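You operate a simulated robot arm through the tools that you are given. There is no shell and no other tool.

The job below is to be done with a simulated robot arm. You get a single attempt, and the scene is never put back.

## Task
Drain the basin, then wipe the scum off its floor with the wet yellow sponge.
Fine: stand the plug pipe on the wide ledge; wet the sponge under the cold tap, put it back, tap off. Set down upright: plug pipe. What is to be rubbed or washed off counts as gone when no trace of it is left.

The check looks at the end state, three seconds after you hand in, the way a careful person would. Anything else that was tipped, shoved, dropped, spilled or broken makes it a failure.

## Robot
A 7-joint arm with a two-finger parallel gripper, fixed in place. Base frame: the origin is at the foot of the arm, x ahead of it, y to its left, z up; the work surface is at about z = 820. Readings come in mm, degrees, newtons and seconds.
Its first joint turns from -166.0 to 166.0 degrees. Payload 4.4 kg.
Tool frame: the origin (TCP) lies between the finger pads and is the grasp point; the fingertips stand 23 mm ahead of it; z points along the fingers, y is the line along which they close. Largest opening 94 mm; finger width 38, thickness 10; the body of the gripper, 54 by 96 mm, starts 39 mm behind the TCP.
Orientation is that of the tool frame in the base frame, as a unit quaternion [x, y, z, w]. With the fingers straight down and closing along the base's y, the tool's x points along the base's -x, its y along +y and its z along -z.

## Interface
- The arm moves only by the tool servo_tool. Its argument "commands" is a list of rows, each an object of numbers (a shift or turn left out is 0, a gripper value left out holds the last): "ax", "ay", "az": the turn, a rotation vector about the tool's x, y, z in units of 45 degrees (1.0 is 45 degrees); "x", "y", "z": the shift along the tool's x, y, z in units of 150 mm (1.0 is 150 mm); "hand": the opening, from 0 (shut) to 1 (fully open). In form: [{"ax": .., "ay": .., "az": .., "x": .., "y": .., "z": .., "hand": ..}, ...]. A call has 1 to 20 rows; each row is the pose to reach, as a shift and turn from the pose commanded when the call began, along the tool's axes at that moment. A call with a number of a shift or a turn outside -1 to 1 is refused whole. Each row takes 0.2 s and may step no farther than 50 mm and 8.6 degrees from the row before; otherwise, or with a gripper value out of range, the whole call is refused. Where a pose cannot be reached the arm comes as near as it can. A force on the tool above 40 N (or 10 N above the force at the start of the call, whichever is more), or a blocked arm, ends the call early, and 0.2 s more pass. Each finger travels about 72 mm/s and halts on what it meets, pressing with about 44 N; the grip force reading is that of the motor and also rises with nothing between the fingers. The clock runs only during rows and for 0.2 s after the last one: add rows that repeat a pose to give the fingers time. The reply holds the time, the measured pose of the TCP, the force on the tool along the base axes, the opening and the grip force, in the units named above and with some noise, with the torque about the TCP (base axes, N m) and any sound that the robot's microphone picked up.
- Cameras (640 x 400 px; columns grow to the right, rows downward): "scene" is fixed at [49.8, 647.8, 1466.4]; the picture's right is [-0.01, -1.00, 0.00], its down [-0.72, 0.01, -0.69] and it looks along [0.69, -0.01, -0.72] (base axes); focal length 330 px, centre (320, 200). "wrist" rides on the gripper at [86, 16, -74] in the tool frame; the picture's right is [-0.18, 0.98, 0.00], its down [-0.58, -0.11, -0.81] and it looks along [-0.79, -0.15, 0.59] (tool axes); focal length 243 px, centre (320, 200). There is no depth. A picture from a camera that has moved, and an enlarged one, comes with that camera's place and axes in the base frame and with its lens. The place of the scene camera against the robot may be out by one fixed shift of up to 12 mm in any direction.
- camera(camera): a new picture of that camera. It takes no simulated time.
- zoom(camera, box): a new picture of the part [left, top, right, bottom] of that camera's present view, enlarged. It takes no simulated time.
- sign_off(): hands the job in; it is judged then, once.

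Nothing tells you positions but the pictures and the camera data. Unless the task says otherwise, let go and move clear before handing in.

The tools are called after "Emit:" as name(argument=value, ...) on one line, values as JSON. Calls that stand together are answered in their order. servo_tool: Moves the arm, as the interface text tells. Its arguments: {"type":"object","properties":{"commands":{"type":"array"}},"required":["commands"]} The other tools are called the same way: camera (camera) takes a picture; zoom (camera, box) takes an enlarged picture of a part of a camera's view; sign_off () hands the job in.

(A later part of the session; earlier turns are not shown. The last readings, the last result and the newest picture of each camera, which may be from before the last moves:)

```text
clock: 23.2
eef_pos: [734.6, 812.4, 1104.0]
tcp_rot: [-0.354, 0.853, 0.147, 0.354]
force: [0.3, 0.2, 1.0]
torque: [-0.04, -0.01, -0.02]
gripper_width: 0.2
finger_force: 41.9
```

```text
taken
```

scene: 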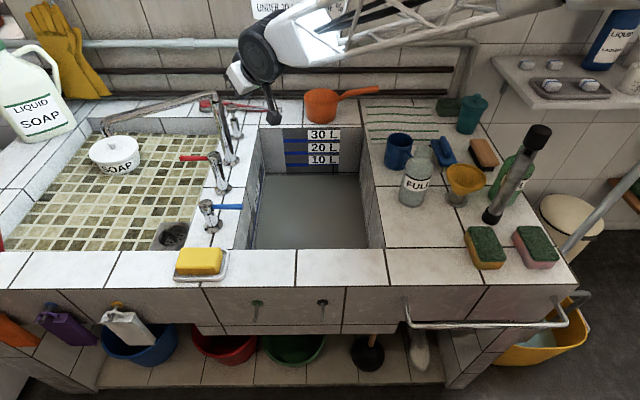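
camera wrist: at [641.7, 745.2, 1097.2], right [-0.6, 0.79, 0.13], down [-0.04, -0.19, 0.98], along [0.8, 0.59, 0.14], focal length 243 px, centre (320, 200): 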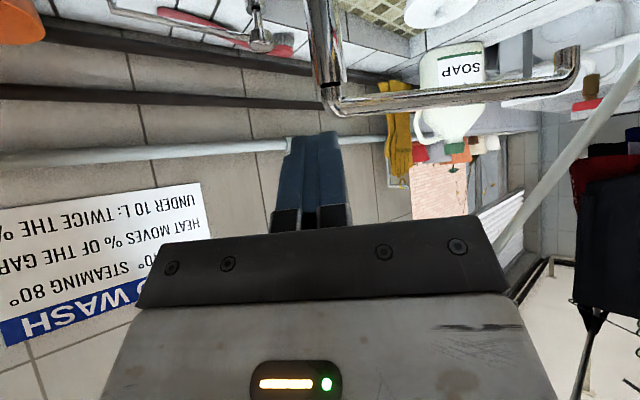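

The arm reached r = 1095 mm with a 45° tilt, farther than I feared. I'll push on over the spout (staying above it) to find the limit.

Emit:
servo_tool(commands=[{"x": -0.125, "y": 0.177, "z": 0.125}, {"x": -0.25, "y": 0.354, "z": 0.25}, {"x": -0.375, "y": 0.53, "z": 0.375}, {"x": -0.5, "y": 0.707, "z": 0.5}, {"x": -0.5, "y": 0.707, "z": 0.5}])

Emit:
camera(camera="wrist")

Emit:
camera(camera="scene")

```text
clock: 24.4
eef_pos: [733.8, 962.0, 1105.4]
tcp_rot: [-0.354, 0.854, 0.147, 0.353]
force: [-0.5, 0.0, 0.0]
torque: [-0.02, 0.02, 0.02]
gripper_width: 0.0
finger_force: 42.1
```

```text
taken
camera wrist: at [641.8, 893.9, 1097.4], right [-0.6, 0.79, 0.13], down [-0.04, -0.19, 0.98], along [0.8, 0.59, 0.14], focal length 243 px, centre (320, 200)
```

wrist: 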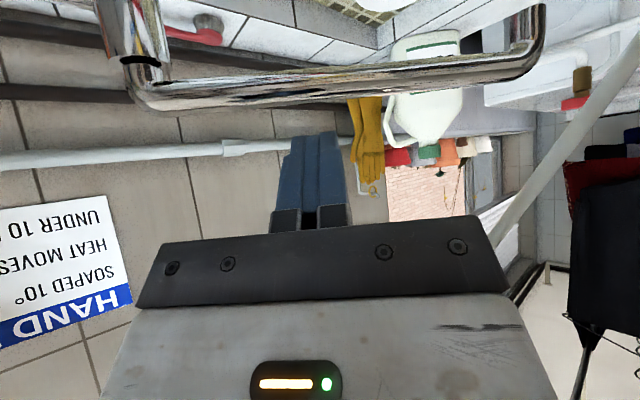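

```text
taken
```

scene: 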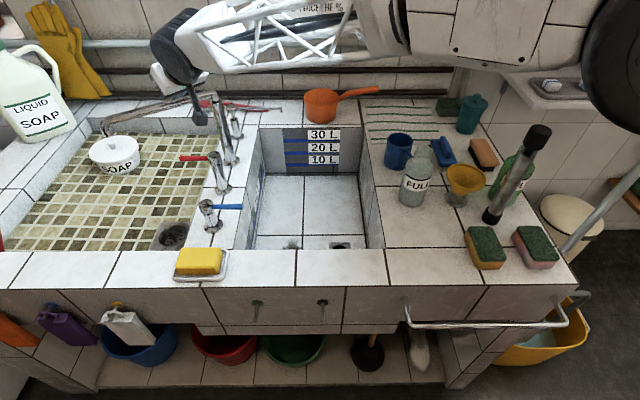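

The reach is fine (r = 1210), and the basin is now empty with its floor visible. Let me look at the floor, the scum and the spout up close.

Emit:
zoom(camera="scene", box=[235, 160, 395, 260])

Emit:
zoom(camera="scene", box=[80, 70, 280, 200])

Emit:
zoom(camera="wrist", box=[80, 0, 580, 240])

```text
4.00 times, centred on (315, 210) of scene
camera zoom: at [49.8, 647.8, 1466.4], right [-0.01, -1.0, 0.0], down [-0.72, 0.01, -0.69], along [0.69, -0.01, -0.72], focal length 1319 px, centre (340, 160)
```

zoom: 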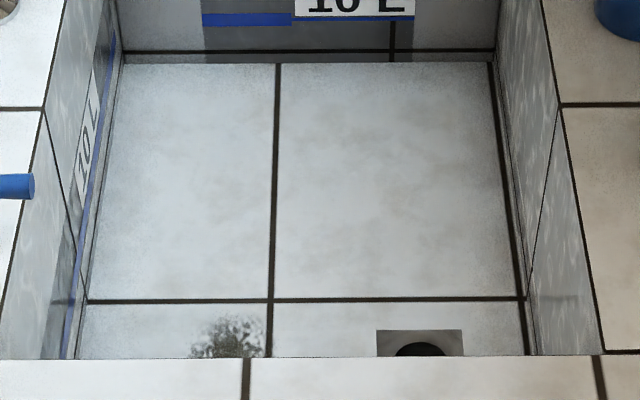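

```text
3.08 times, centred on (180, 135) of scene
camera zoom: at [49.8, 647.8, 1466.4], right [-0.01, -1.0, 0.0], down [-0.72, 0.01, -0.69], along [0.69, -0.01, -0.72], focal length 1014 px, centre (751, 400)
```

zoom: 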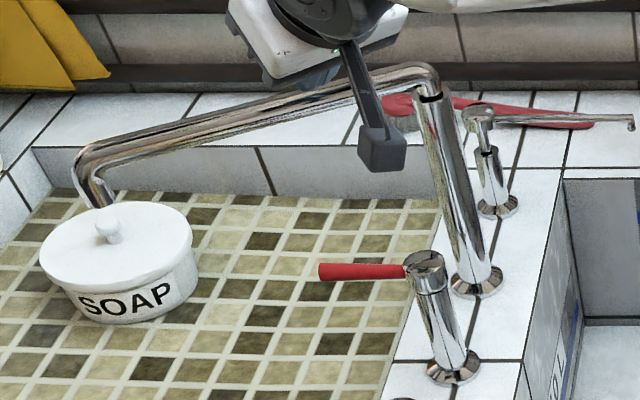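

```text
1.28 times, centred on (330, 120) of wrist
camera zoom: at [641.8, 893.9, 1097.4], right [-0.6, 0.79, 0.13], down [-0.04, -0.19, 0.98], along [0.8, 0.59, 0.14], focal length 311 px, centre (307, 302)
```

zoom: 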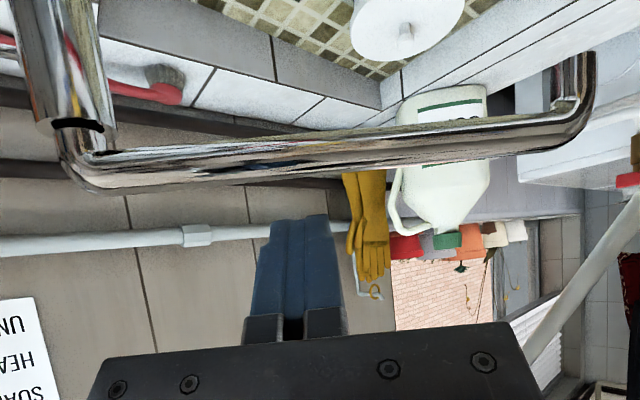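

The scum patch lies on the basin floor near the front, around (660, 725), left of the drain. The spout arm runs from (820, 907) to about (688, 1115) at z ≈ 1043, so it must be swung over this basin. I'll roll the gripper 90° so one finger can go over and behind the tube.

Emit:
servo_tool(commands=[{"az": -0.17}, {"az": -0.34}, {"az": -0.51}, {"az": -0.68}, {"az": -0.85}, {"az": -1.0}])

Emit:
servo_tool(commands=[{"az": -0.17, "hand": 0.7}, {"az": -0.34, "hand": 0.7}, {"az": -0.51, "hand": 0.7}, {"az": -0.68, "hand": 0.7}, {"az": -0.85, "hand": 0.7}, {"az": -1.0, "hand": 0.7}])

Emit:
camera(camera="wrist")

Emit:
camera(camera="scene")

```text
clock: 25.8
eef_pos: [733.0, 963.2, 1105.0]
tcp_rot: [0.654, -0.653, 0.001, -0.382]
force: [-1.0, -0.2, -0.1]
torque: [0.01, 0.0, 0.0]
gripper_width: 0.0
finger_force: 42.8
```

```text
clock: 27.2
eef_pos: [733.0, 961.8, 1103.6]
tcp_rot: [0.854, -0.352, 0.148, -0.354]
force: [0.5, 0.2, 0.4]
torque: [-0.01, 0.0, 0.0]
gripper_width: 65.7
finger_force: 0.1
```

```text
taken
camera wrist: at [749.2, 856.5, 1146.8], right [-0.62, -0.36, -0.7], down [-0.76, 0.06, 0.65], along [-0.19, 0.93, -0.31], focal length 243 px, centre (320, 200)
```

wrist: 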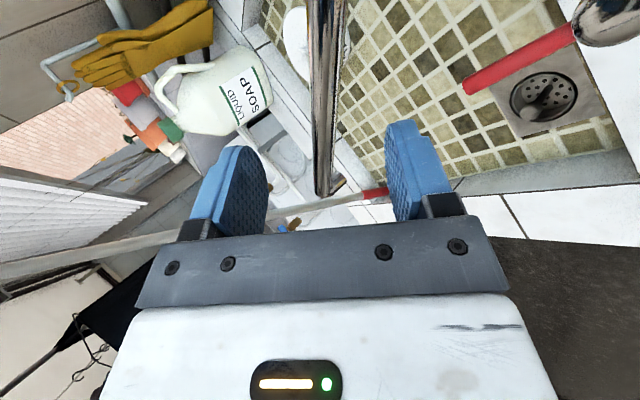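

```text
taken
```

scene: 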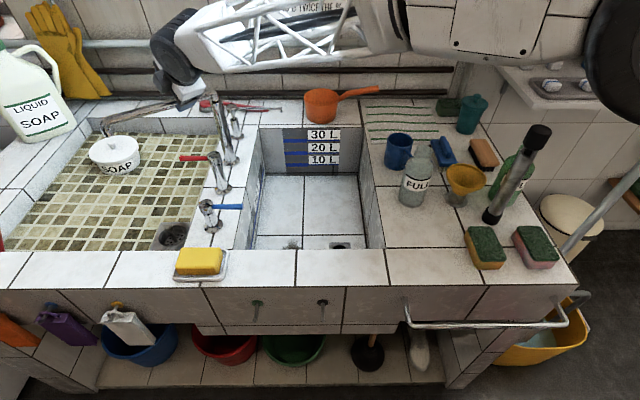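

The wrist view now shows the tube between the opened fingers, about 75 mm ahead of the TCP. I'll advance along the tool axis, centring on the tube.

Emit:
servo_tool(commands=[{"y": 0.035, "z": 0.12}, {"y": 0.07, "z": 0.25}])

Emit:
camera(camera="wrist")

Emit:
zoom(camera="scene", box=[90, 70, 250, 180])

```text
clock: 27.8
eef_pos: [747.0, 977.3, 1072.0]
tcp_rot: [0.853, -0.354, 0.147, -0.354]
force: [0.4, -0.9, 2.1]
torque: [0.03, -0.02, 0.02]
gripper_width: 65.6
finger_force: 0.1
```

```text
taken
camera wrist: at [762.7, 870.2, 1114.5], right [-0.62, -0.36, -0.7], down [-0.76, 0.06, 0.65], along [-0.19, 0.93, -0.31], focal length 243 px, centre (320, 200)
```

wrist: 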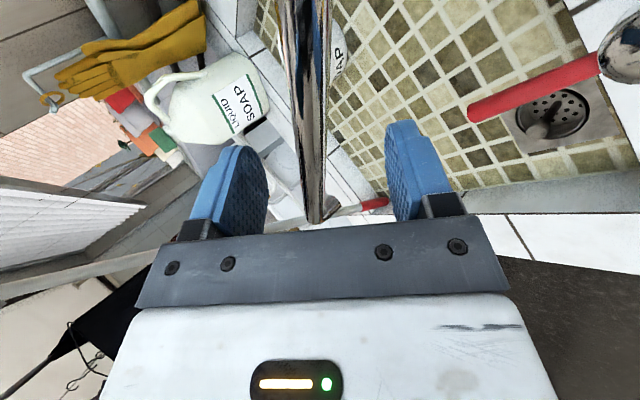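

```text
3.64 times, centred on (170, 125) of scene
camera zoom: at [49.8, 647.8, 1466.4], right [-0.01, -1.0, 0.0], down [-0.72, 0.01, -0.69], along [0.69, -0.01, -0.72], focal length 1199 px, centre (866, 473)
```

zoom: 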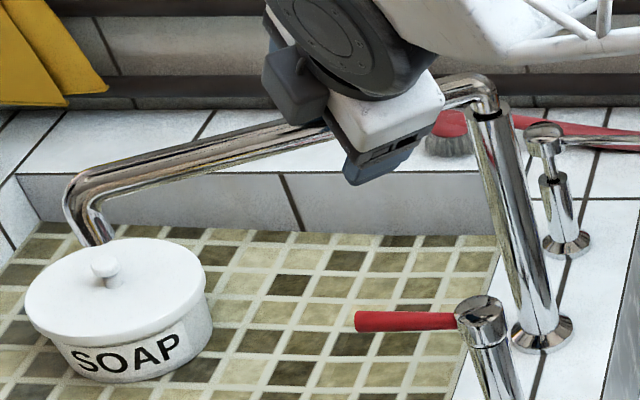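

Emit:
servo_tool(commands=[{"y": -0.02, "z": 0.07}, {"y": -0.04, "z": 0.14}, {"y": -0.04, "z": 0.2}])

Emit:
camera(camera="wrist")

Emit:
zoom(camera="scene", box=[90, 70, 250, 180])

```text
clock: 28.6
eef_pos: [765.3, 993.0, 1055.7]
tcp_rot: [0.853, -0.353, 0.147, -0.354]
force: [0.0, -0.1, 0.3]
torque: [0.0, -0.01, 0.01]
gripper_width: 65.7
finger_force: 0.0
```

```text
taken
camera wrist: at [780.8, 888.1, 1096.7], right [-0.62, -0.36, -0.7], down [-0.76, 0.06, 0.65], along [-0.19, 0.93, -0.31], focal length 243 px, centre (320, 200)
```

wrist: 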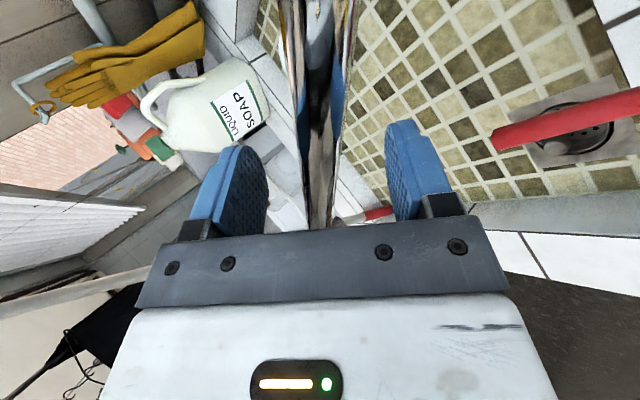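

```text
3.64 times, centred on (170, 125) of scene
camera zoom: at [49.8, 647.8, 1466.4], right [-0.01, -1.0, 0.0], down [-0.72, 0.01, -0.69], along [0.69, -0.01, -0.72], focal length 1199 px, centre (866, 473)
```

zoom: 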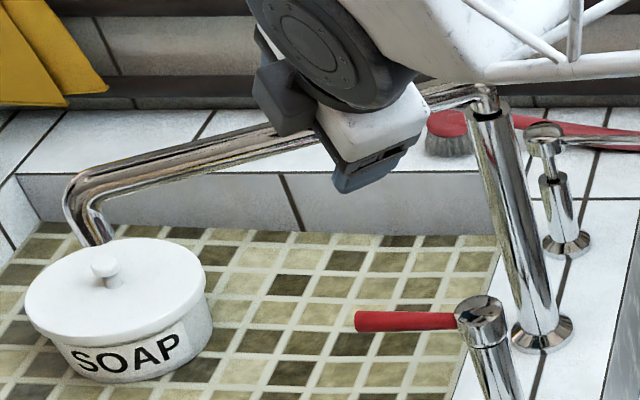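

The tube is at grasp depth. I'll close on it.

Emit:
servo_tool(commands=[{"hand": 0.4}, {"hand": 0.2}, {"hand": 0.1}, {"hand": 0.1}])

Emit:
camera(camera="wrist")

```text
clock: 29.6
eef_pos: [765.3, 993.8, 1054.5]
tcp_rot: [0.853, -0.354, 0.146, -0.354]
force: [-5.6, -4.0, 3.8]
torque: [1.75, 0.95, -0.79]
gripper_width: 27.6
finger_force: 45.4
```

```text
taken
camera wrist: at [780.5, 888.0, 1096.5], right [-0.62, -0.36, -0.7], down [-0.76, 0.06, 0.65], along [-0.19, 0.93, -0.31], focal length 243 px, centre (320, 200)
```

wrist: 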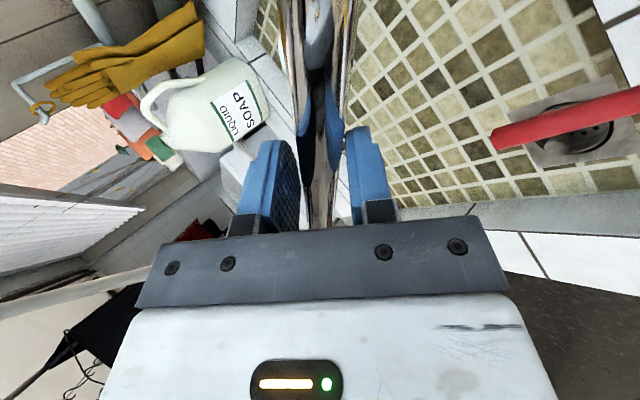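

Gripped the tube (27.6 mm). Now I'll swing it towards the front along its arc about the column, yawing the tool with it.

Emit:
servo_tool(commands=[{"x": -0.007, "y": 0.031, "z": -0.031, "ay": -0.059, "az": -0.059}, {"x": -0.0137, "y": 0.063, "z": -0.063, "ay": -0.118, "az": -0.118}, {"x": -0.015, "y": 0.095, "z": -0.095, "ay": -0.177, "az": -0.177}, {"x": -0.016, "y": 0.127, "z": -0.127, "ay": -0.236, "az": -0.236}])

Emit:
camera(camera="wrist")

Emit:
camera(camera="scene")

```text
clock: 30.6
eef_pos: [745.1, 976.0, 1054.4]
tcp_rot: [0.892, -0.239, 0.099, -0.371]
force: [2.5, -17.7, 6.6]
torque: [0.96, 1.02, -1.32]
gripper_width: 27.7
finger_force: 44.7
```

```text
taken
camera wrist: at [787.9, 877.5, 1096.5], right [-0.51, -0.51, -0.7], down [-0.75, -0.14, 0.65], along [-0.43, 0.85, -0.31], focal length 243 px, centre (320, 200)
```

wrist: 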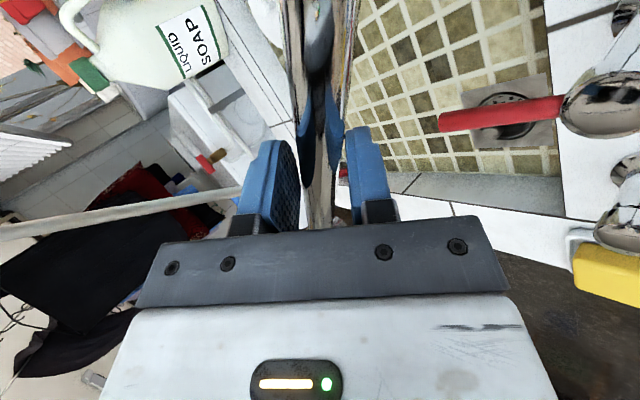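

```text
taken
```

scene: 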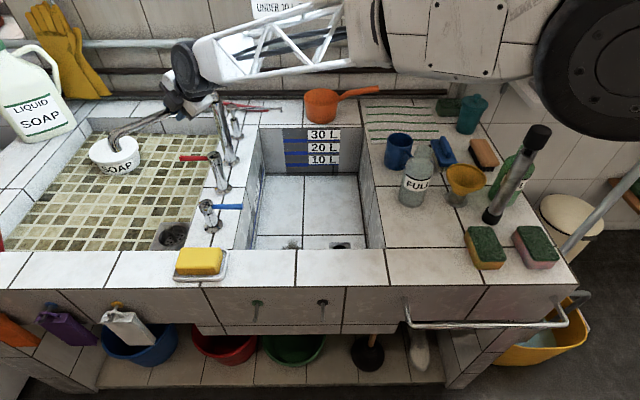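

The spout follows. I'll continue the arc another 30°.

Emit:
servo_tool(commands=[{"x": 0.003, "y": 0.031, "z": -0.031, "ay": -0.059, "az": -0.059}, {"x": 0.006, "y": 0.063, "z": -0.063, "ay": -0.118, "az": -0.118}, {"x": 0.004, "y": 0.094, "z": -0.094, "ay": -0.177, "az": -0.177}, {"x": 0.003, "y": 0.125, "z": -0.125, "ay": -0.236, "az": -0.236}, {"x": 0.008, "y": 0.155, "z": -0.155, "ay": -0.295, "az": -0.295}, {"x": 0.013, "y": 0.186, "z": -0.186, "ay": -0.353, "az": -0.353}, {"x": 0.023, "y": 0.216, "z": -0.216, "ay": -0.412, "az": -0.412}, {"x": 0.033, "y": 0.245, "z": -0.245, "ay": -0.471, "az": -0.471}])

Emit:
camera(camera="wrist")

Emit:
camera(camera="scene")

```text
clock: 32.4
eef_pos: [722.7, 928.3, 1053.8]
tcp_rot: [0.924, 0.0, 0.0, -0.383]
force: [-0.8, -18.0, 7.4]
torque: [0.12, 1.04, -1.88]
gripper_width: 27.6
finger_force: 45.3
```

```text
taken
camera wrist: at [809.7, 864.5, 1096.2], right [-0.18, -0.69, -0.7], down [-0.58, -0.49, 0.65], along [-0.79, 0.52, -0.31], focal length 243 px, centre (320, 200)
```

wrist: 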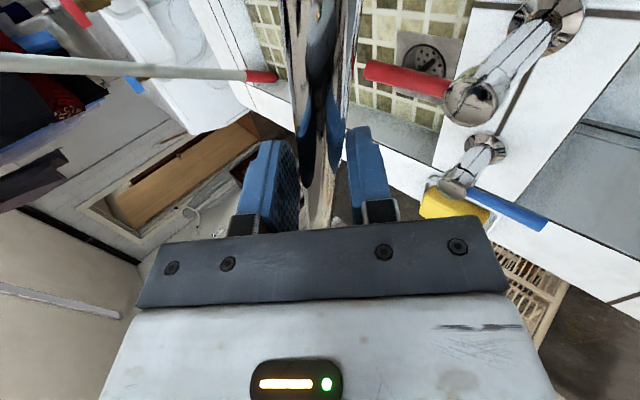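

```text
taken
```

scene: 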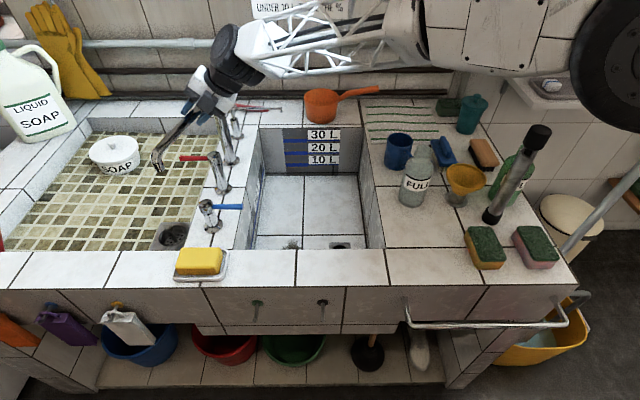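

The spout is now at about 167°. To go on without twisting the tube I'll open the fingers fully and drag it with the outer finger straight towards -y.

Emit:
servo_tool(commands=[{"hand": 0.5}, {"hand": 0.8}, {"hand": 1.0}, {"hand": 1.0}, {"hand": 1.0}])

Emit:
servo_tool(commands=[{"y": 0.047, "z": -0.047}, {"y": 0.094, "z": -0.094}, {"y": 0.141, "z": -0.141}, {"y": 0.189, "z": -0.189}])

Emit:
camera(camera="wrist")

Emit:
camera(camera="scene")

```text
clock: 33.6
eef_pos: [721.6, 928.1, 1053.9]
tcp_rot: [0.924, 0.0, 0.0, -0.383]
force: [0.6, 0.2, 0.0]
torque: [0.02, 0.02, -0.01]
gripper_width: 93.9
finger_force: 0.1
```

```text
clock: 34.6
eef_pos: [722.1, 888.2, 1053.4]
tcp_rot: [0.924, 0.001, 0.0, -0.383]
force: [0.1, -0.3, -0.4]
torque: [0.01, 0.02, -0.01]
gripper_width: 94.0
finger_force: 0.1
```

```text
taken
camera wrist: at [808.5, 825.5, 1095.5], right [-0.18, -0.7, -0.69], down [-0.58, -0.49, 0.65], along [-0.79, 0.52, -0.31], focal length 243 px, centre (320, 200)
```

wrist: 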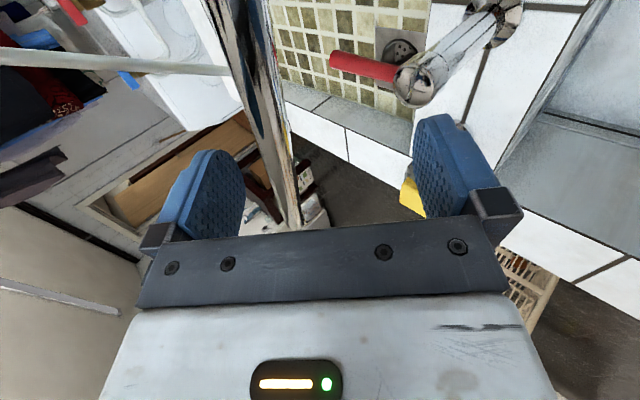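

```text
taken
```

scene: 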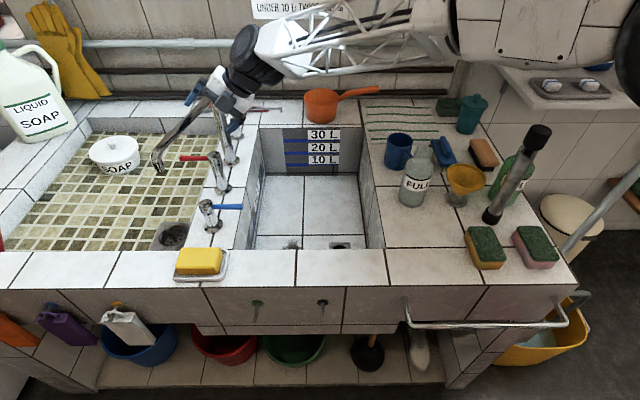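

Emit:
servo_tool(commands=[{"y": 0.06, "z": -0.06}, {"y": 0.12, "z": -0.12}, {"y": 0.18, "z": -0.18}, {"y": 0.24, "z": -0.24}, {"y": 0.3, "z": -0.3}])

Emit:
camera(camera="wrist")

Emit:
camera(camera="scene")

```text
clock: 35.8
eef_pos: [723.0, 825.7, 1053.7]
tcp_rot: [0.924, 0.0, 0.0, -0.382]
force: [0.5, 0.5, -0.3]
torque: [-0.01, 0.0, -0.05]
gripper_width: 94.1
finger_force: 0.0
```

```text
taken
camera wrist: at [809.3, 761.3, 1095.7], right [-0.18, -0.7, -0.69], down [-0.58, -0.49, 0.65], along [-0.79, 0.52, -0.31], focal length 243 px, centre (320, 200)
```

wrist: 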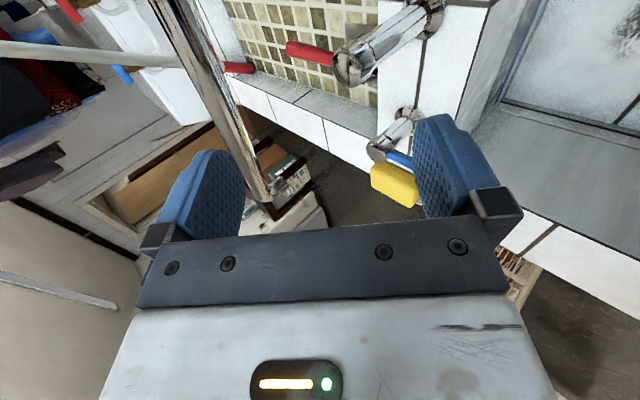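

```text
taken
```

scene: 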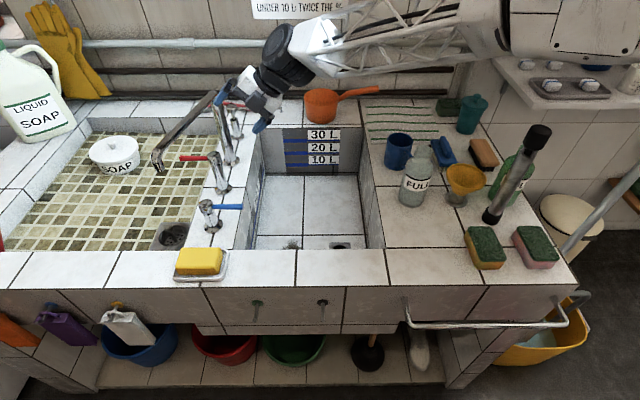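

The finger passed over the tube, so the spout is still at about 167°. I'll close the fingers, go over the tube near its outer half, come down behind it and pull it.

Emit:
servo_tool(commands=[{"x": -0.13, "y": -0.12, "z": -0.12, "hand": 0}, {"x": -0.27, "y": -0.24, "z": -0.24, "hand": 0}, {"x": -0.4, "y": -0.358, "z": -0.358, "hand": 0}, {"x": -0.4, "y": -0.358, "z": -0.358, "hand": 0}])

Emit:
servo_tool(commands=[{"y": -0.16, "z": 0.16}, {"y": -0.33, "z": 0.33}, {"y": -0.5, "z": 0.5}, {"y": -0.665, "z": 0.665}])

Emit:
camera(camera="wrist")

Emit:
camera(camera="scene")

```text
clock: 36.8
eef_pos: [663.0, 826.8, 1129.4]
tcp_rot: [0.924, 0.0, 0.001, -0.383]
force: [-0.5, 0.0, 0.0]
torque: [-0.03, 0.01, -0.01]
gripper_width: 0.1
finger_force: 41.8
```

```text
clock: 37.8
eef_pos: [662.6, 967.8, 1130.8]
tcp_rot: [0.924, -0.001, 0.0, -0.382]
force: [0.2, -0.1, 0.6]
torque: [-0.02, 0.01, -0.01]
gripper_width: 0.0
finger_force: 42.9
```

```text
taken
camera wrist: at [749.4, 902.5, 1173.0], right [-0.18, -0.7, -0.69], down [-0.58, -0.49, 0.65], along [-0.79, 0.52, -0.31], focal length 243 px, centre (320, 200)
```

wrist: 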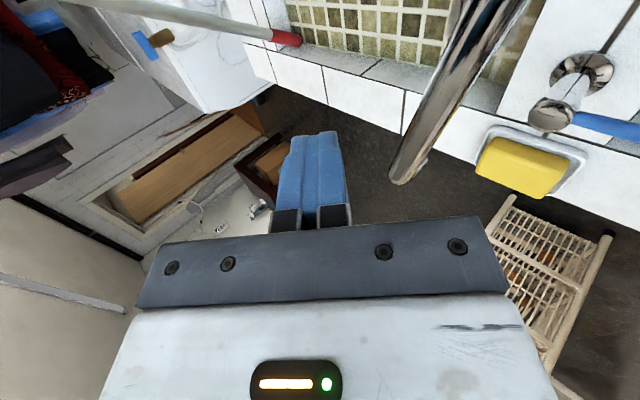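

```text
taken
```

scene: 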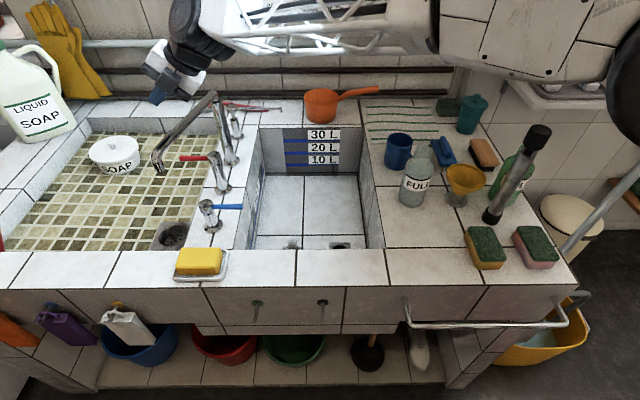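

Emit:
servo_tool(commands=[{"y": -0.047, "z": 0.047}, {"y": 0.1, "z": 0.2}, {"y": 0.264, "z": 0.358}, {"y": 0.264, "z": 0.358}])

Emit:
camera(camera="wrist")

Emit:
zoom(camera="scene", box=[110, 60, 270, 200])

```text
clock: 38.8
eef_pos: [662.7, 975.9, 1062.9]
tcp_rot: [0.924, 0.0, 0.0, -0.383]
force: [0.0, -0.1, -0.7]
torque: [-0.01, 0.01, 0.0]
gripper_width: 0.0
finger_force: 42.6
```

```text
taken
camera wrist: at [748.8, 912.7, 1105.5], right [-0.18, -0.7, -0.69], down [-0.58, -0.49, 0.65], along [-0.79, 0.52, -0.31], focal length 243 px, centre (320, 200)
```

wrist: 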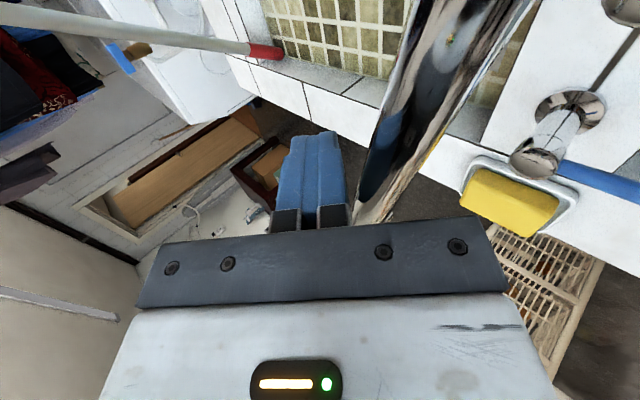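

```text
2.86 times, centred on (190, 130) of scene
camera zoom: at [49.8, 647.8, 1466.4], right [-0.01, -1.0, 0.0], down [-0.72, 0.01, -0.69], along [0.69, -0.01, -0.72], focal length 942 px, centre (691, 400)
```

zoom: 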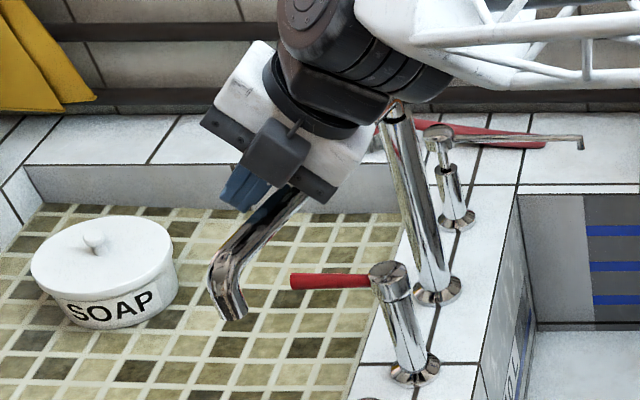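

The closed fingers are now over and behind the tube. Pulling it towards -y.

Emit:
servo_tool(commands=[{"y": 0.05, "z": -0.05}, {"y": 0.1, "z": -0.1}, {"y": 0.15, "z": -0.15}, {"y": 0.2, "z": -0.2}, {"y": 0.25, "z": -0.25}])

Emit:
camera(camera="wrist")

Emit:
camera(camera="scene")

```text
clock: 40.0
eef_pos: [662.0, 923.0, 1064.5]
tcp_rot: [0.924, 0.0, 0.0, -0.384]
force: [-3.7, 0.8, 13.7]
torque: [-0.09, 0.15, 0.05]
gripper_width: 0.0
finger_force: 42.7
```

```text
taken
camera wrist: at [748.6, 859.8, 1107.4], right [-0.18, -0.69, -0.7], down [-0.58, -0.49, 0.65], along [-0.79, 0.52, -0.31], focal length 243 px, centre (320, 200)
```

wrist: 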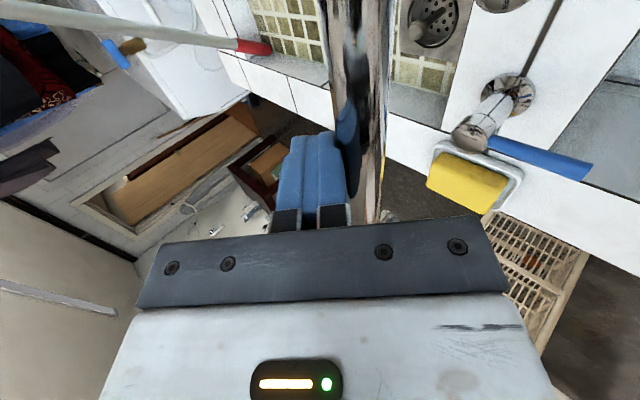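

```text
taken
```

scene: 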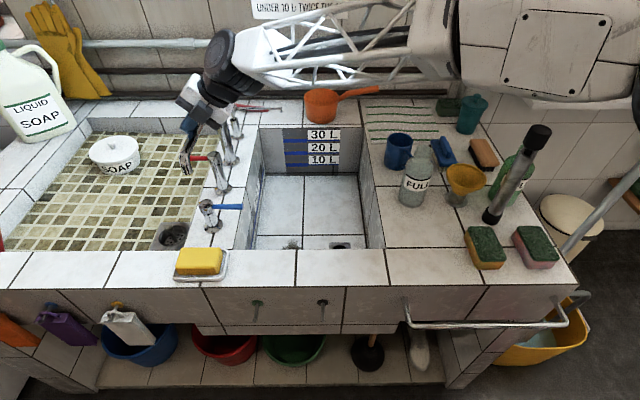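

It follows. Continuing.

Emit:
servo_tool(commands=[{"y": 0.06, "z": -0.06}, {"y": 0.12, "z": -0.12}, {"y": 0.18, "z": -0.18}, {"y": 0.24, "z": -0.24}, {"y": 0.3, "z": -0.3}, {"y": 0.35, "z": -0.35}])

Emit:
camera(camera="wrist")

Emit:
camera(camera="scene")

```text
clock: 41.4
eef_pos: [662.2, 847.7, 1063.1]
tcp_rot: [0.924, 0.0, -0.001, -0.382]
force: [7.7, 4.0, 26.3]
torque: [-0.17, -0.6, 0.16]
gripper_width: 0.2
finger_force: 42.2
```

```text
taken
camera wrist: at [749.2, 785.1, 1106.1], right [-0.18, -0.69, -0.7], down [-0.58, -0.49, 0.65], along [-0.79, 0.52, -0.31], focal length 243 px, centre (320, 200)
```

wrist: 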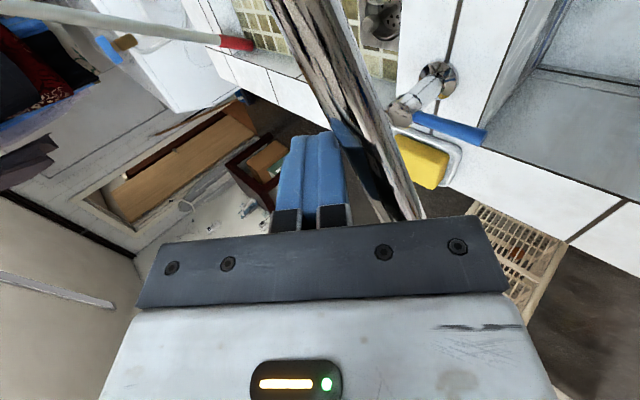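

```text
taken
```

scene: 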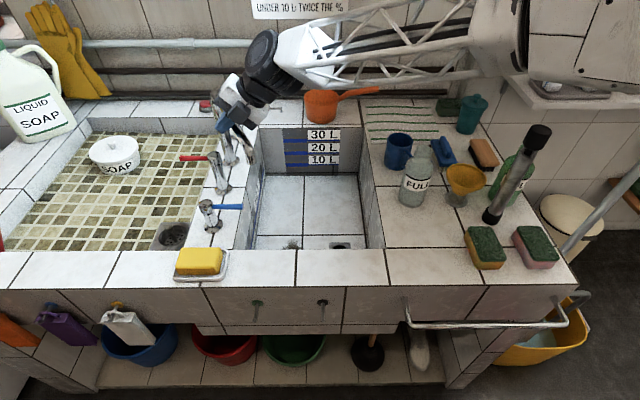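

Emit:
servo_tool(commands=[{"x": 0.03, "y": 0.04, "z": -0.04}, {"x": 0.06, "y": 0.08, "z": -0.08}, {"x": 0.09, "y": 0.125, "z": -0.125}, {"x": 0.12, "y": 0.17, "z": -0.17}, {"x": 0.15, "y": 0.21, "z": -0.21}])

Emit:
camera(camera="wrist")

Emit:
zoom(camera="scene", box=[180, 70, 340, 220])

```text
clock: 42.6
eef_pos: [685.3, 805.2, 1064.1]
tcp_rot: [0.924, 0.0, 0.0, -0.383]
force: [0.3, 0.1, 0.9]
torque: [0.01, 0.0, 0.02]
gripper_width: 0.3
finger_force: 42.4
```

```text
taken
camera wrist: at [771.8, 740.5, 1106.2], right [-0.18, -0.69, -0.7], down [-0.58, -0.49, 0.65], along [-0.79, 0.52, -0.31], focal length 243 px, centre (320, 200)
```

wrist: 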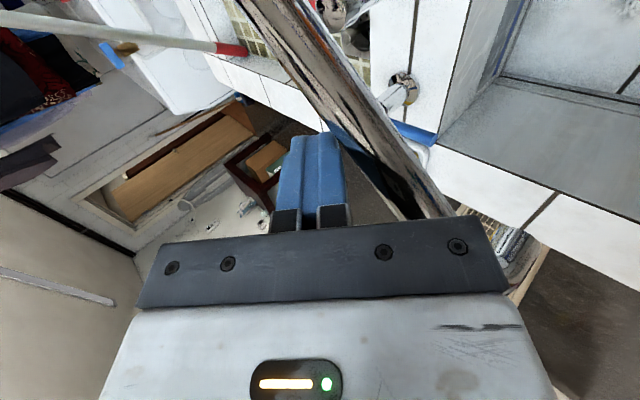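

```text
2.67 times, centred on (260, 145) of scene
camera zoom: at [49.8, 647.8, 1466.4], right [-0.01, -1.0, 0.0], down [-0.72, 0.01, -0.69], along [0.69, -0.01, -0.72], focal length 879 px, centre (480, 347)
```

zoom: 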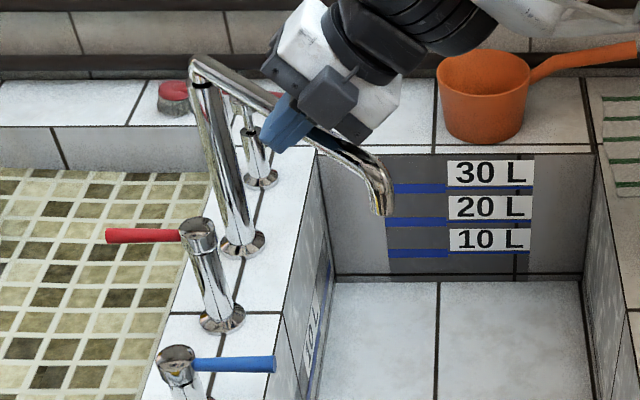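

The spout now hangs over the basin with its outlet near (635, 737). I'll back the gripper off, un-roll it and turn it towards the blue cold-tap lever.

Emit:
servo_tool(commands=[{"y": -0.1, "z": -0.1}, {"y": -0.15, "z": -0.3}, {"y": -0.15, "z": -0.5}, {"y": -0.1, "z": -0.7}, {"x": -0.2, "y": -0.1, "z": -0.8}, {"x": -0.5, "y": -0.1, "z": -0.8}, {"x": -0.8, "y": -0.1, "z": -0.8}])

Emit:
servo_tool(commands=[{"az": 0.18}, {"az": 0.36}, {"az": 0.54}, {"az": 0.72}, {"az": 0.9}, {"az": 1.0}])

Emit:
servo_tool(commands=[{"az": 0.18, "hand": 0.3}, {"az": 0.36, "hand": 0.5}, {"az": 0.54, "hand": 0.6}, {"az": 0.72, "hand": 0.6}, {"az": 0.9, "hand": 0.6}, {"az": 1.0, "hand": 0.6}])

Emit:
camera(camera="wrist")

Emit:
camera(camera="scene")

```text
clock: 44.2
eef_pos: [565.4, 728.8, 1156.9]
tcp_rot: [0.924, -0.001, -0.001, -0.382]
force: [-0.2, -0.8, 0.2]
torque: [-0.03, 0.0, 0.01]
gripper_width: 0.2
finger_force: 41.7
```

```text
clock: 45.6
eef_pos: [565.6, 729.8, 1160.1]
tcp_rot: [0.853, -0.355, -0.148, -0.353]
force: [-0.5, 0.2, -0.1]
torque: [0.02, 0.02, -0.01]
gripper_width: 0.0
finger_force: 42.4
```

```text
clock: 47.0
eef_pos: [564.5, 730.0, 1159.4]
tcp_rot: [-0.653, 0.654, 0.271, 0.271]
force: [-0.6, -0.1, -0.7]
torque: [-0.03, 0.0, 0.01]
gripper_width: 56.4
finger_force: 0.1
```

```text
taken
camera wrist: at [548.6, 616.9, 1151.6], right [-0.98, 0.13, 0.13], down [0.11, -0.16, 0.98], along [0.15, 0.98, 0.14], focal length 243 px, centre (320, 200)
```

wrist: 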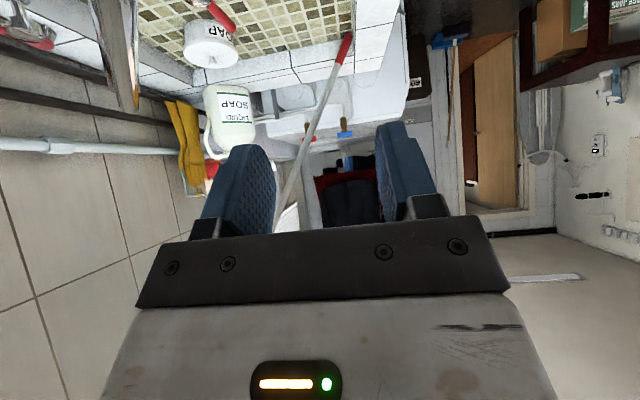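

```text
taken
```

scene: 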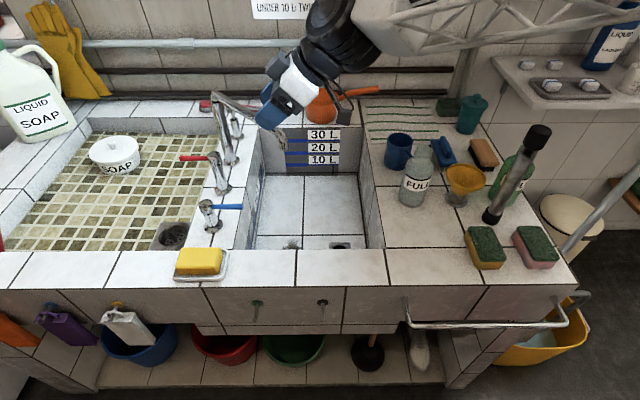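

Emit:
servo_tool(commands=[{"ax": 0.118, "az": 0.118, "y": 0.05}, {"ax": 0.236, "az": 0.236, "y": 0.1}, {"ax": 0.353, "az": 0.353, "y": 0.15}, {"ax": 0.471, "az": 0.471, "y": 0.2}])

Emit:
camera(camera="wrist")

```text
clock: 48.0
eef_pos: [535.2, 730.2, 1160.4]
tcp_rot: [-0.461, 0.801, 0.19, 0.332]
force: [-0.3, -0.3, 0.3]
torque: [-0.02, 0.02, -0.01]
gripper_width: 56.3
finger_force: 0.1
```

```text
taken
camera wrist: at [464.0, 639.9, 1151.9], right [-0.79, 0.6, 0.13], down [0.01, -0.19, 0.98], along [0.62, 0.77, 0.14], focal length 243 px, centre (320, 200)
```

wrist: 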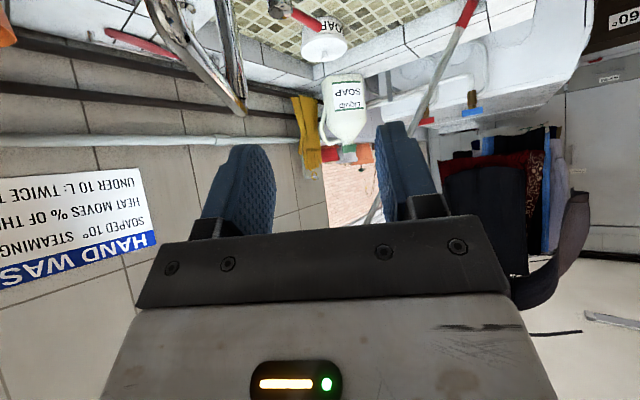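

Emit:
servo_tool(commands=[{"x": 0.13, "y": 0.017, "z": 0.208}, {"x": 0.26, "y": 0.033, "z": 0.417}, {"x": 0.389, "y": 0.05, "z": 0.625}])

Emit:
servo_tool(commands=[{"x": 0.13, "y": 0.017, "z": 0.208}, {"x": 0.26, "y": 0.033, "z": 0.417}, {"x": 0.389, "y": 0.05, "z": 0.625}])

Emit:
camera(camera="wrist")

Emit:
zoom(camera="scene", box=[170, 100, 350, 250])

```text
clock: 48.8
eef_pos: [542.0, 754.5, 1052.4]
tcp_rot: [-0.462, 0.799, 0.192, 0.332]
force: [0.1, 0.1, 0.7]
torque: [-0.05, 0.0, 0.01]
gripper_width: 56.4
finger_force: 0.1
```

```text
clock: 49.6
eef_pos: [546.7, 780.4, 944.8]
tcp_rot: [-0.462, 0.8, 0.192, 0.332]
force: [0.2, -0.1, 0.4]
torque: [-0.05, 0.01, -0.02]
gripper_width: 56.5
finger_force: 0.1
```

```text
taken
camera wrist: at [476.1, 691.5, 937.1], right [-0.79, 0.6, 0.13], down [0.01, -0.19, 0.98], along [0.62, 0.77, 0.14], focal length 243 px, centre (320, 200)
```

wrist: 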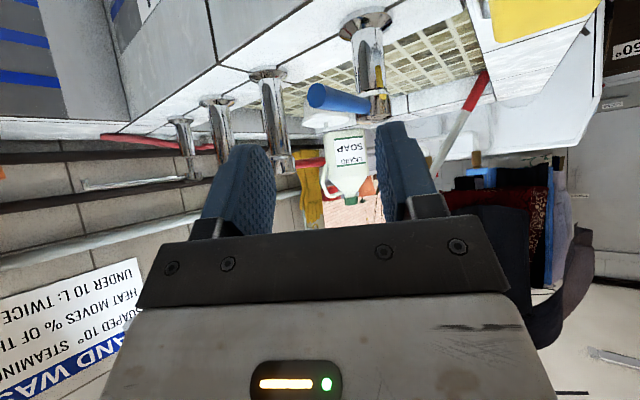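

```text
2.67 times, centred on (260, 175) of scene
camera zoom: at [49.8, 647.8, 1466.4], right [-0.01, -1.0, 0.0], down [-0.72, 0.01, -0.69], along [0.69, -0.01, -0.72], focal length 879 px, centre (480, 267)
```

zoom: 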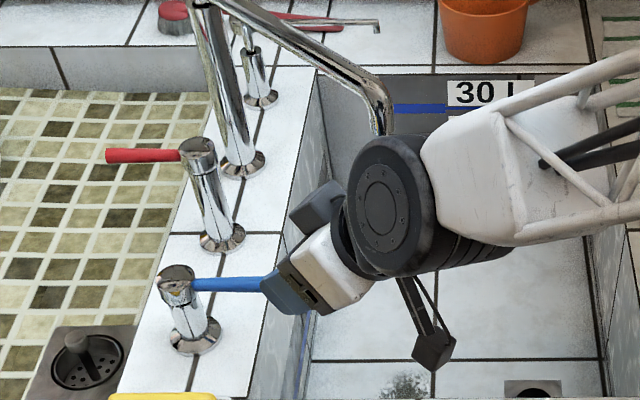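

The lever is centred ahead of the open fingers. I'll advance so the fingers straddle it.

Emit:
servo_tool(commands=[{"y": 0.03, "z": 0.12, "hand": 0.75}, {"y": 0.053, "z": 0.25, "hand": 0.75}, {"y": 0.053, "z": 0.36, "hand": 0.75}, {"y": 0.053, "z": 0.44, "hand": 0.75}])

Emit:
camera(camera="wrist")

Emit:
zoom(camera="scene", box=[170, 130, 290, 250])

```text
clock: 50.6
eef_pos: [563.4, 827.2, 897.7]
tcp_rot: [-0.462, 0.8, 0.192, 0.331]
force: [-0.6, -0.5, 0.1]
torque: [-0.02, -0.03, -0.01]
gripper_width: 70.4
finger_force: 0.1
```

```text
taken
camera wrist: at [492.5, 735.9, 889.7], right [-0.79, 0.6, 0.13], down [0.01, -0.19, 0.98], along [0.62, 0.77, 0.14], focal length 243 px, centre (320, 200)
```

wrist: 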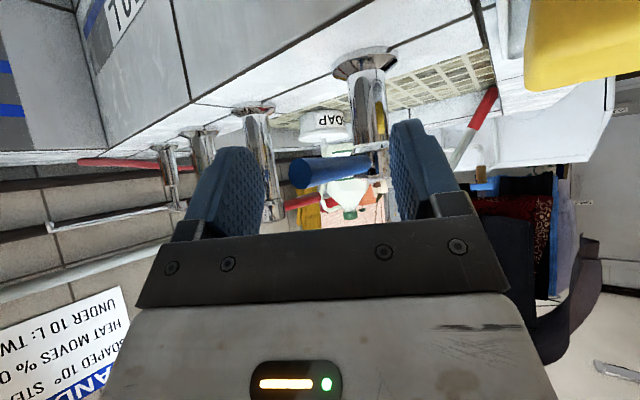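

```text
3.33 times, centred on (230, 190) of scene
camera zoom: at [49.8, 647.8, 1466.4], right [-0.01, -1.0, 0.0], down [-0.72, 0.01, -0.69], along [0.69, -0.01, -0.72], focal length 1099 px, centre (620, 233)
```

zoom: 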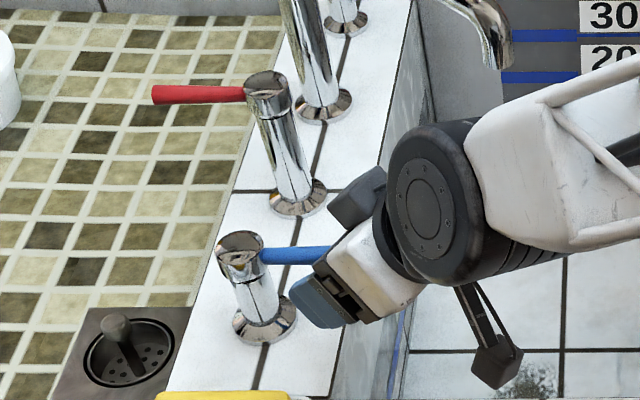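

The fingers straddle the blue lever. I'll test which way it turns with a small, gentle push towards the front.

Emit:
servo_tool(commands=[{"y": 0.04}, {"y": 0.08}, {"y": 0.12}, {"y": 0.14}, {"y": 0.155}])

Emit:
camera(camera="wrist")

```text
clock: 51.8
eef_pos: [544.0, 836.0, 897.8]
tcp_rot: [-0.462, 0.8, 0.191, 0.332]
force: [0.7, 0.5, 0.6]
torque: [0.04, 0.02, 0.01]
gripper_width: 70.7
finger_force: 0.4
```

```text
taken
camera wrist: at [472.3, 747.2, 890.1], right [-0.79, 0.6, 0.13], down [0.01, -0.19, 0.98], along [0.62, 0.77, 0.14], focal length 243 px, centre (320, 200)
```

wrist: 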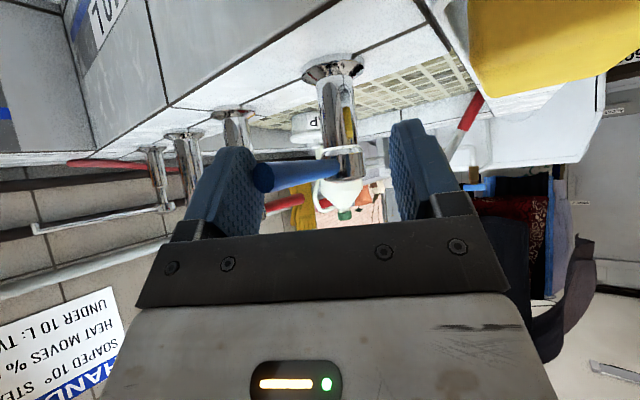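

Emit:
servo_tool(commands=[{"y": 0.02}, {"y": 0.04}, {"y": 0.06}, {"y": 0.08}])

Emit:
camera(camera="wrist")

Emit:
zoom(camera="scene", box=[170, 100, 310, 250])

```text
clock: 52.8
eef_pos: [532.4, 844.0, 896.5]
tcp_rot: [-0.462, 0.8, 0.192, 0.332]
force: [1.0, -0.4, -0.7]
torque: [-0.03, 0.04, -0.01]
gripper_width: 70.1
finger_force: 0.1
```

```text
taken
camera wrist: at [461.8, 753.2, 889.3], right [-0.79, 0.6, 0.13], down [0.01, -0.19, 0.98], along [0.62, 0.77, 0.14], focal length 243 px, centre (320, 200)
```

wrist: 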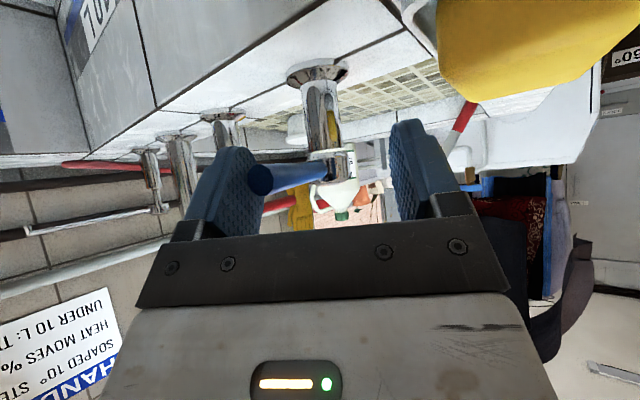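

```text
2.67 times, centred on (240, 175) of scene
camera zoom: at [49.8, 647.8, 1466.4], right [-0.01, -1.0, 0.0], down [-0.72, 0.01, -0.69], along [0.69, -0.01, -0.72], focal length 879 px, centre (533, 267)
```

zoom: 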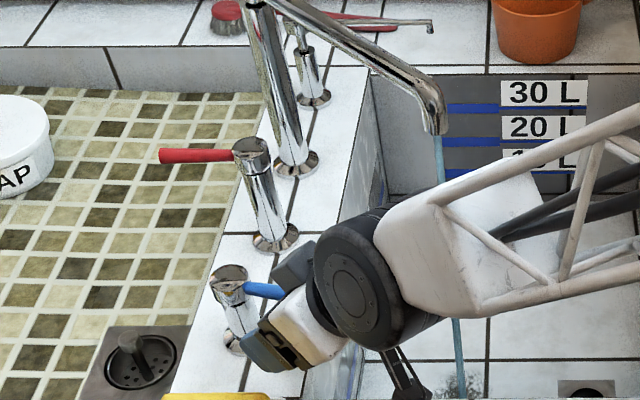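

Pulling the lever towards the front opens the cold tap; water runs from the spout into the basin. I'll open it a little more.

Emit:
servo_tool(commands=[{"y": 0.03}, {"y": 0.06}, {"y": 0.09}, {"y": 0.12}])

Emit:
camera(camera="wrist")

Emit:
camera(camera="scene")

Emit:
zoom(camera="scene", box=[170, 100, 310, 250])

```text
clock: 53.8
eef_pos: [516.9, 853.1, 897.7]
tcp_rot: [-0.462, 0.8, 0.191, 0.331]
force: [-0.4, 0.2, 0.1]
torque: [-0.01, -0.01, 0.05]
gripper_width: 70.4
finger_force: 0.1
```

```text
taken
camera wrist: at [446.2, 762.3, 890.0], right [-0.79, 0.6, 0.13], down [0.01, -0.19, 0.98], along [0.62, 0.77, 0.14], focal length 243 px, centre (320, 200)
```

wrist: 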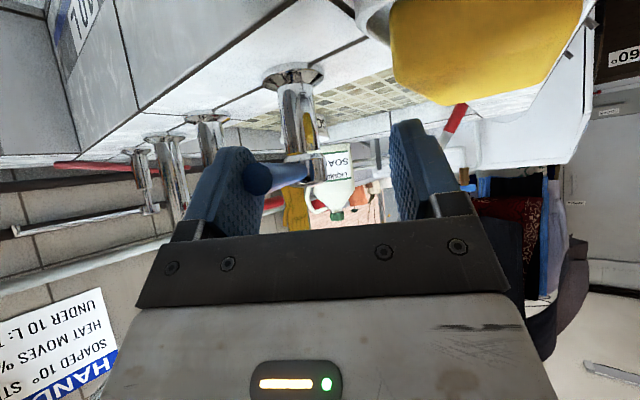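

```text
taken
```

scene: 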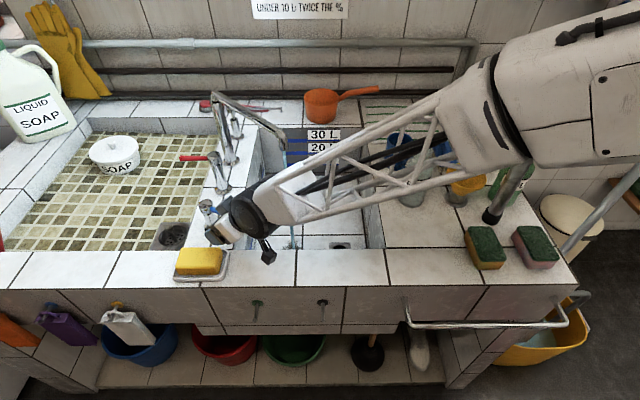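

```text
2.67 times, centred on (240, 175) of scene
camera zoom: at [49.8, 647.8, 1466.4], right [-0.01, -1.0, 0.0], down [-0.72, 0.01, -0.69], along [0.69, -0.01, -0.72], focal length 879 px, centre (533, 267)
```

zoom: 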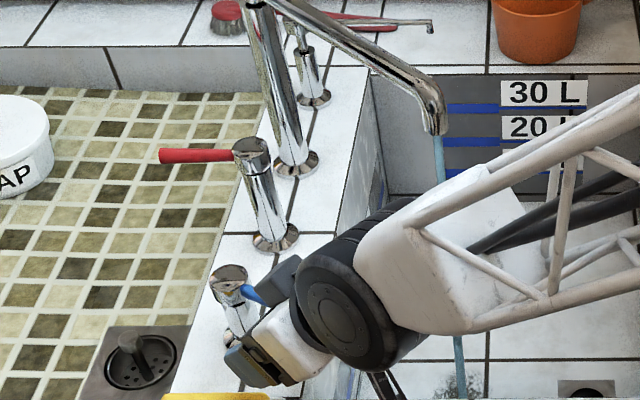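

Water is running well. Now I'll back away from the lever without disturbing it and go for the yellow sponge.

Emit:
servo_tool(commands=[{"y": -0.06}, {"y": -0.06, "z": -0.15}, {"y": -0.06, "z": -0.35}, {"y": -0.06, "z": -0.6}, {"y": -0.06, "z": -0.9}])

Emit:
camera(camera="scene")

Emit:
camera(camera="wrist")

```text
clock: 55.0
eef_pos: [477.2, 764.9, 992.5]
tcp_rot: [-0.463, 0.8, 0.192, 0.331]
force: [0.6, -1.3, -0.2]
torque: [-0.01, -0.04, 0.01]
gripper_width: 70.5
finger_force: 0.1
```

```text
taken
```

scene: 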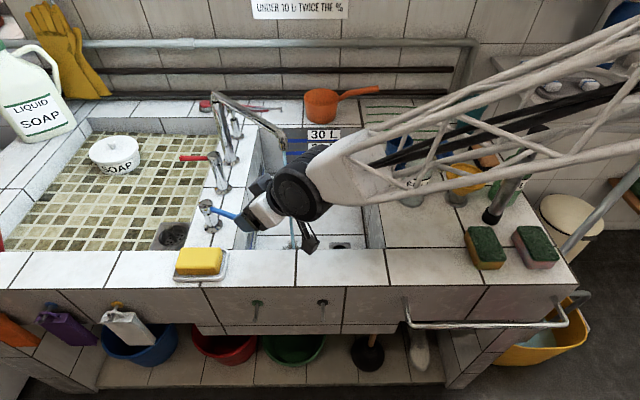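

```text
taken
camera wrist: at [405.9, 674.6, 985.2], right [-0.79, 0.6, 0.13], down [0.02, -0.19, 0.98], along [0.62, 0.77, 0.14], focal length 243 px, centre (320, 200)
```

wrist: 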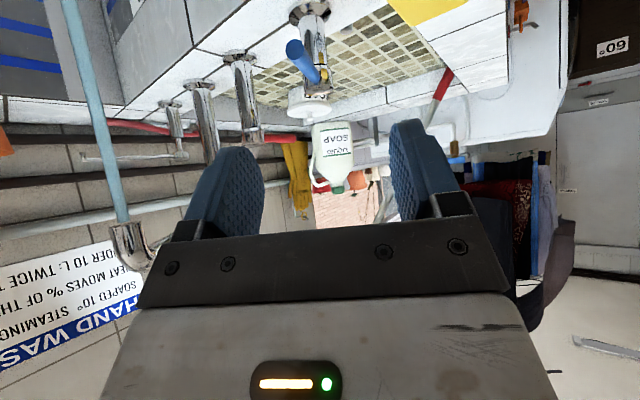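

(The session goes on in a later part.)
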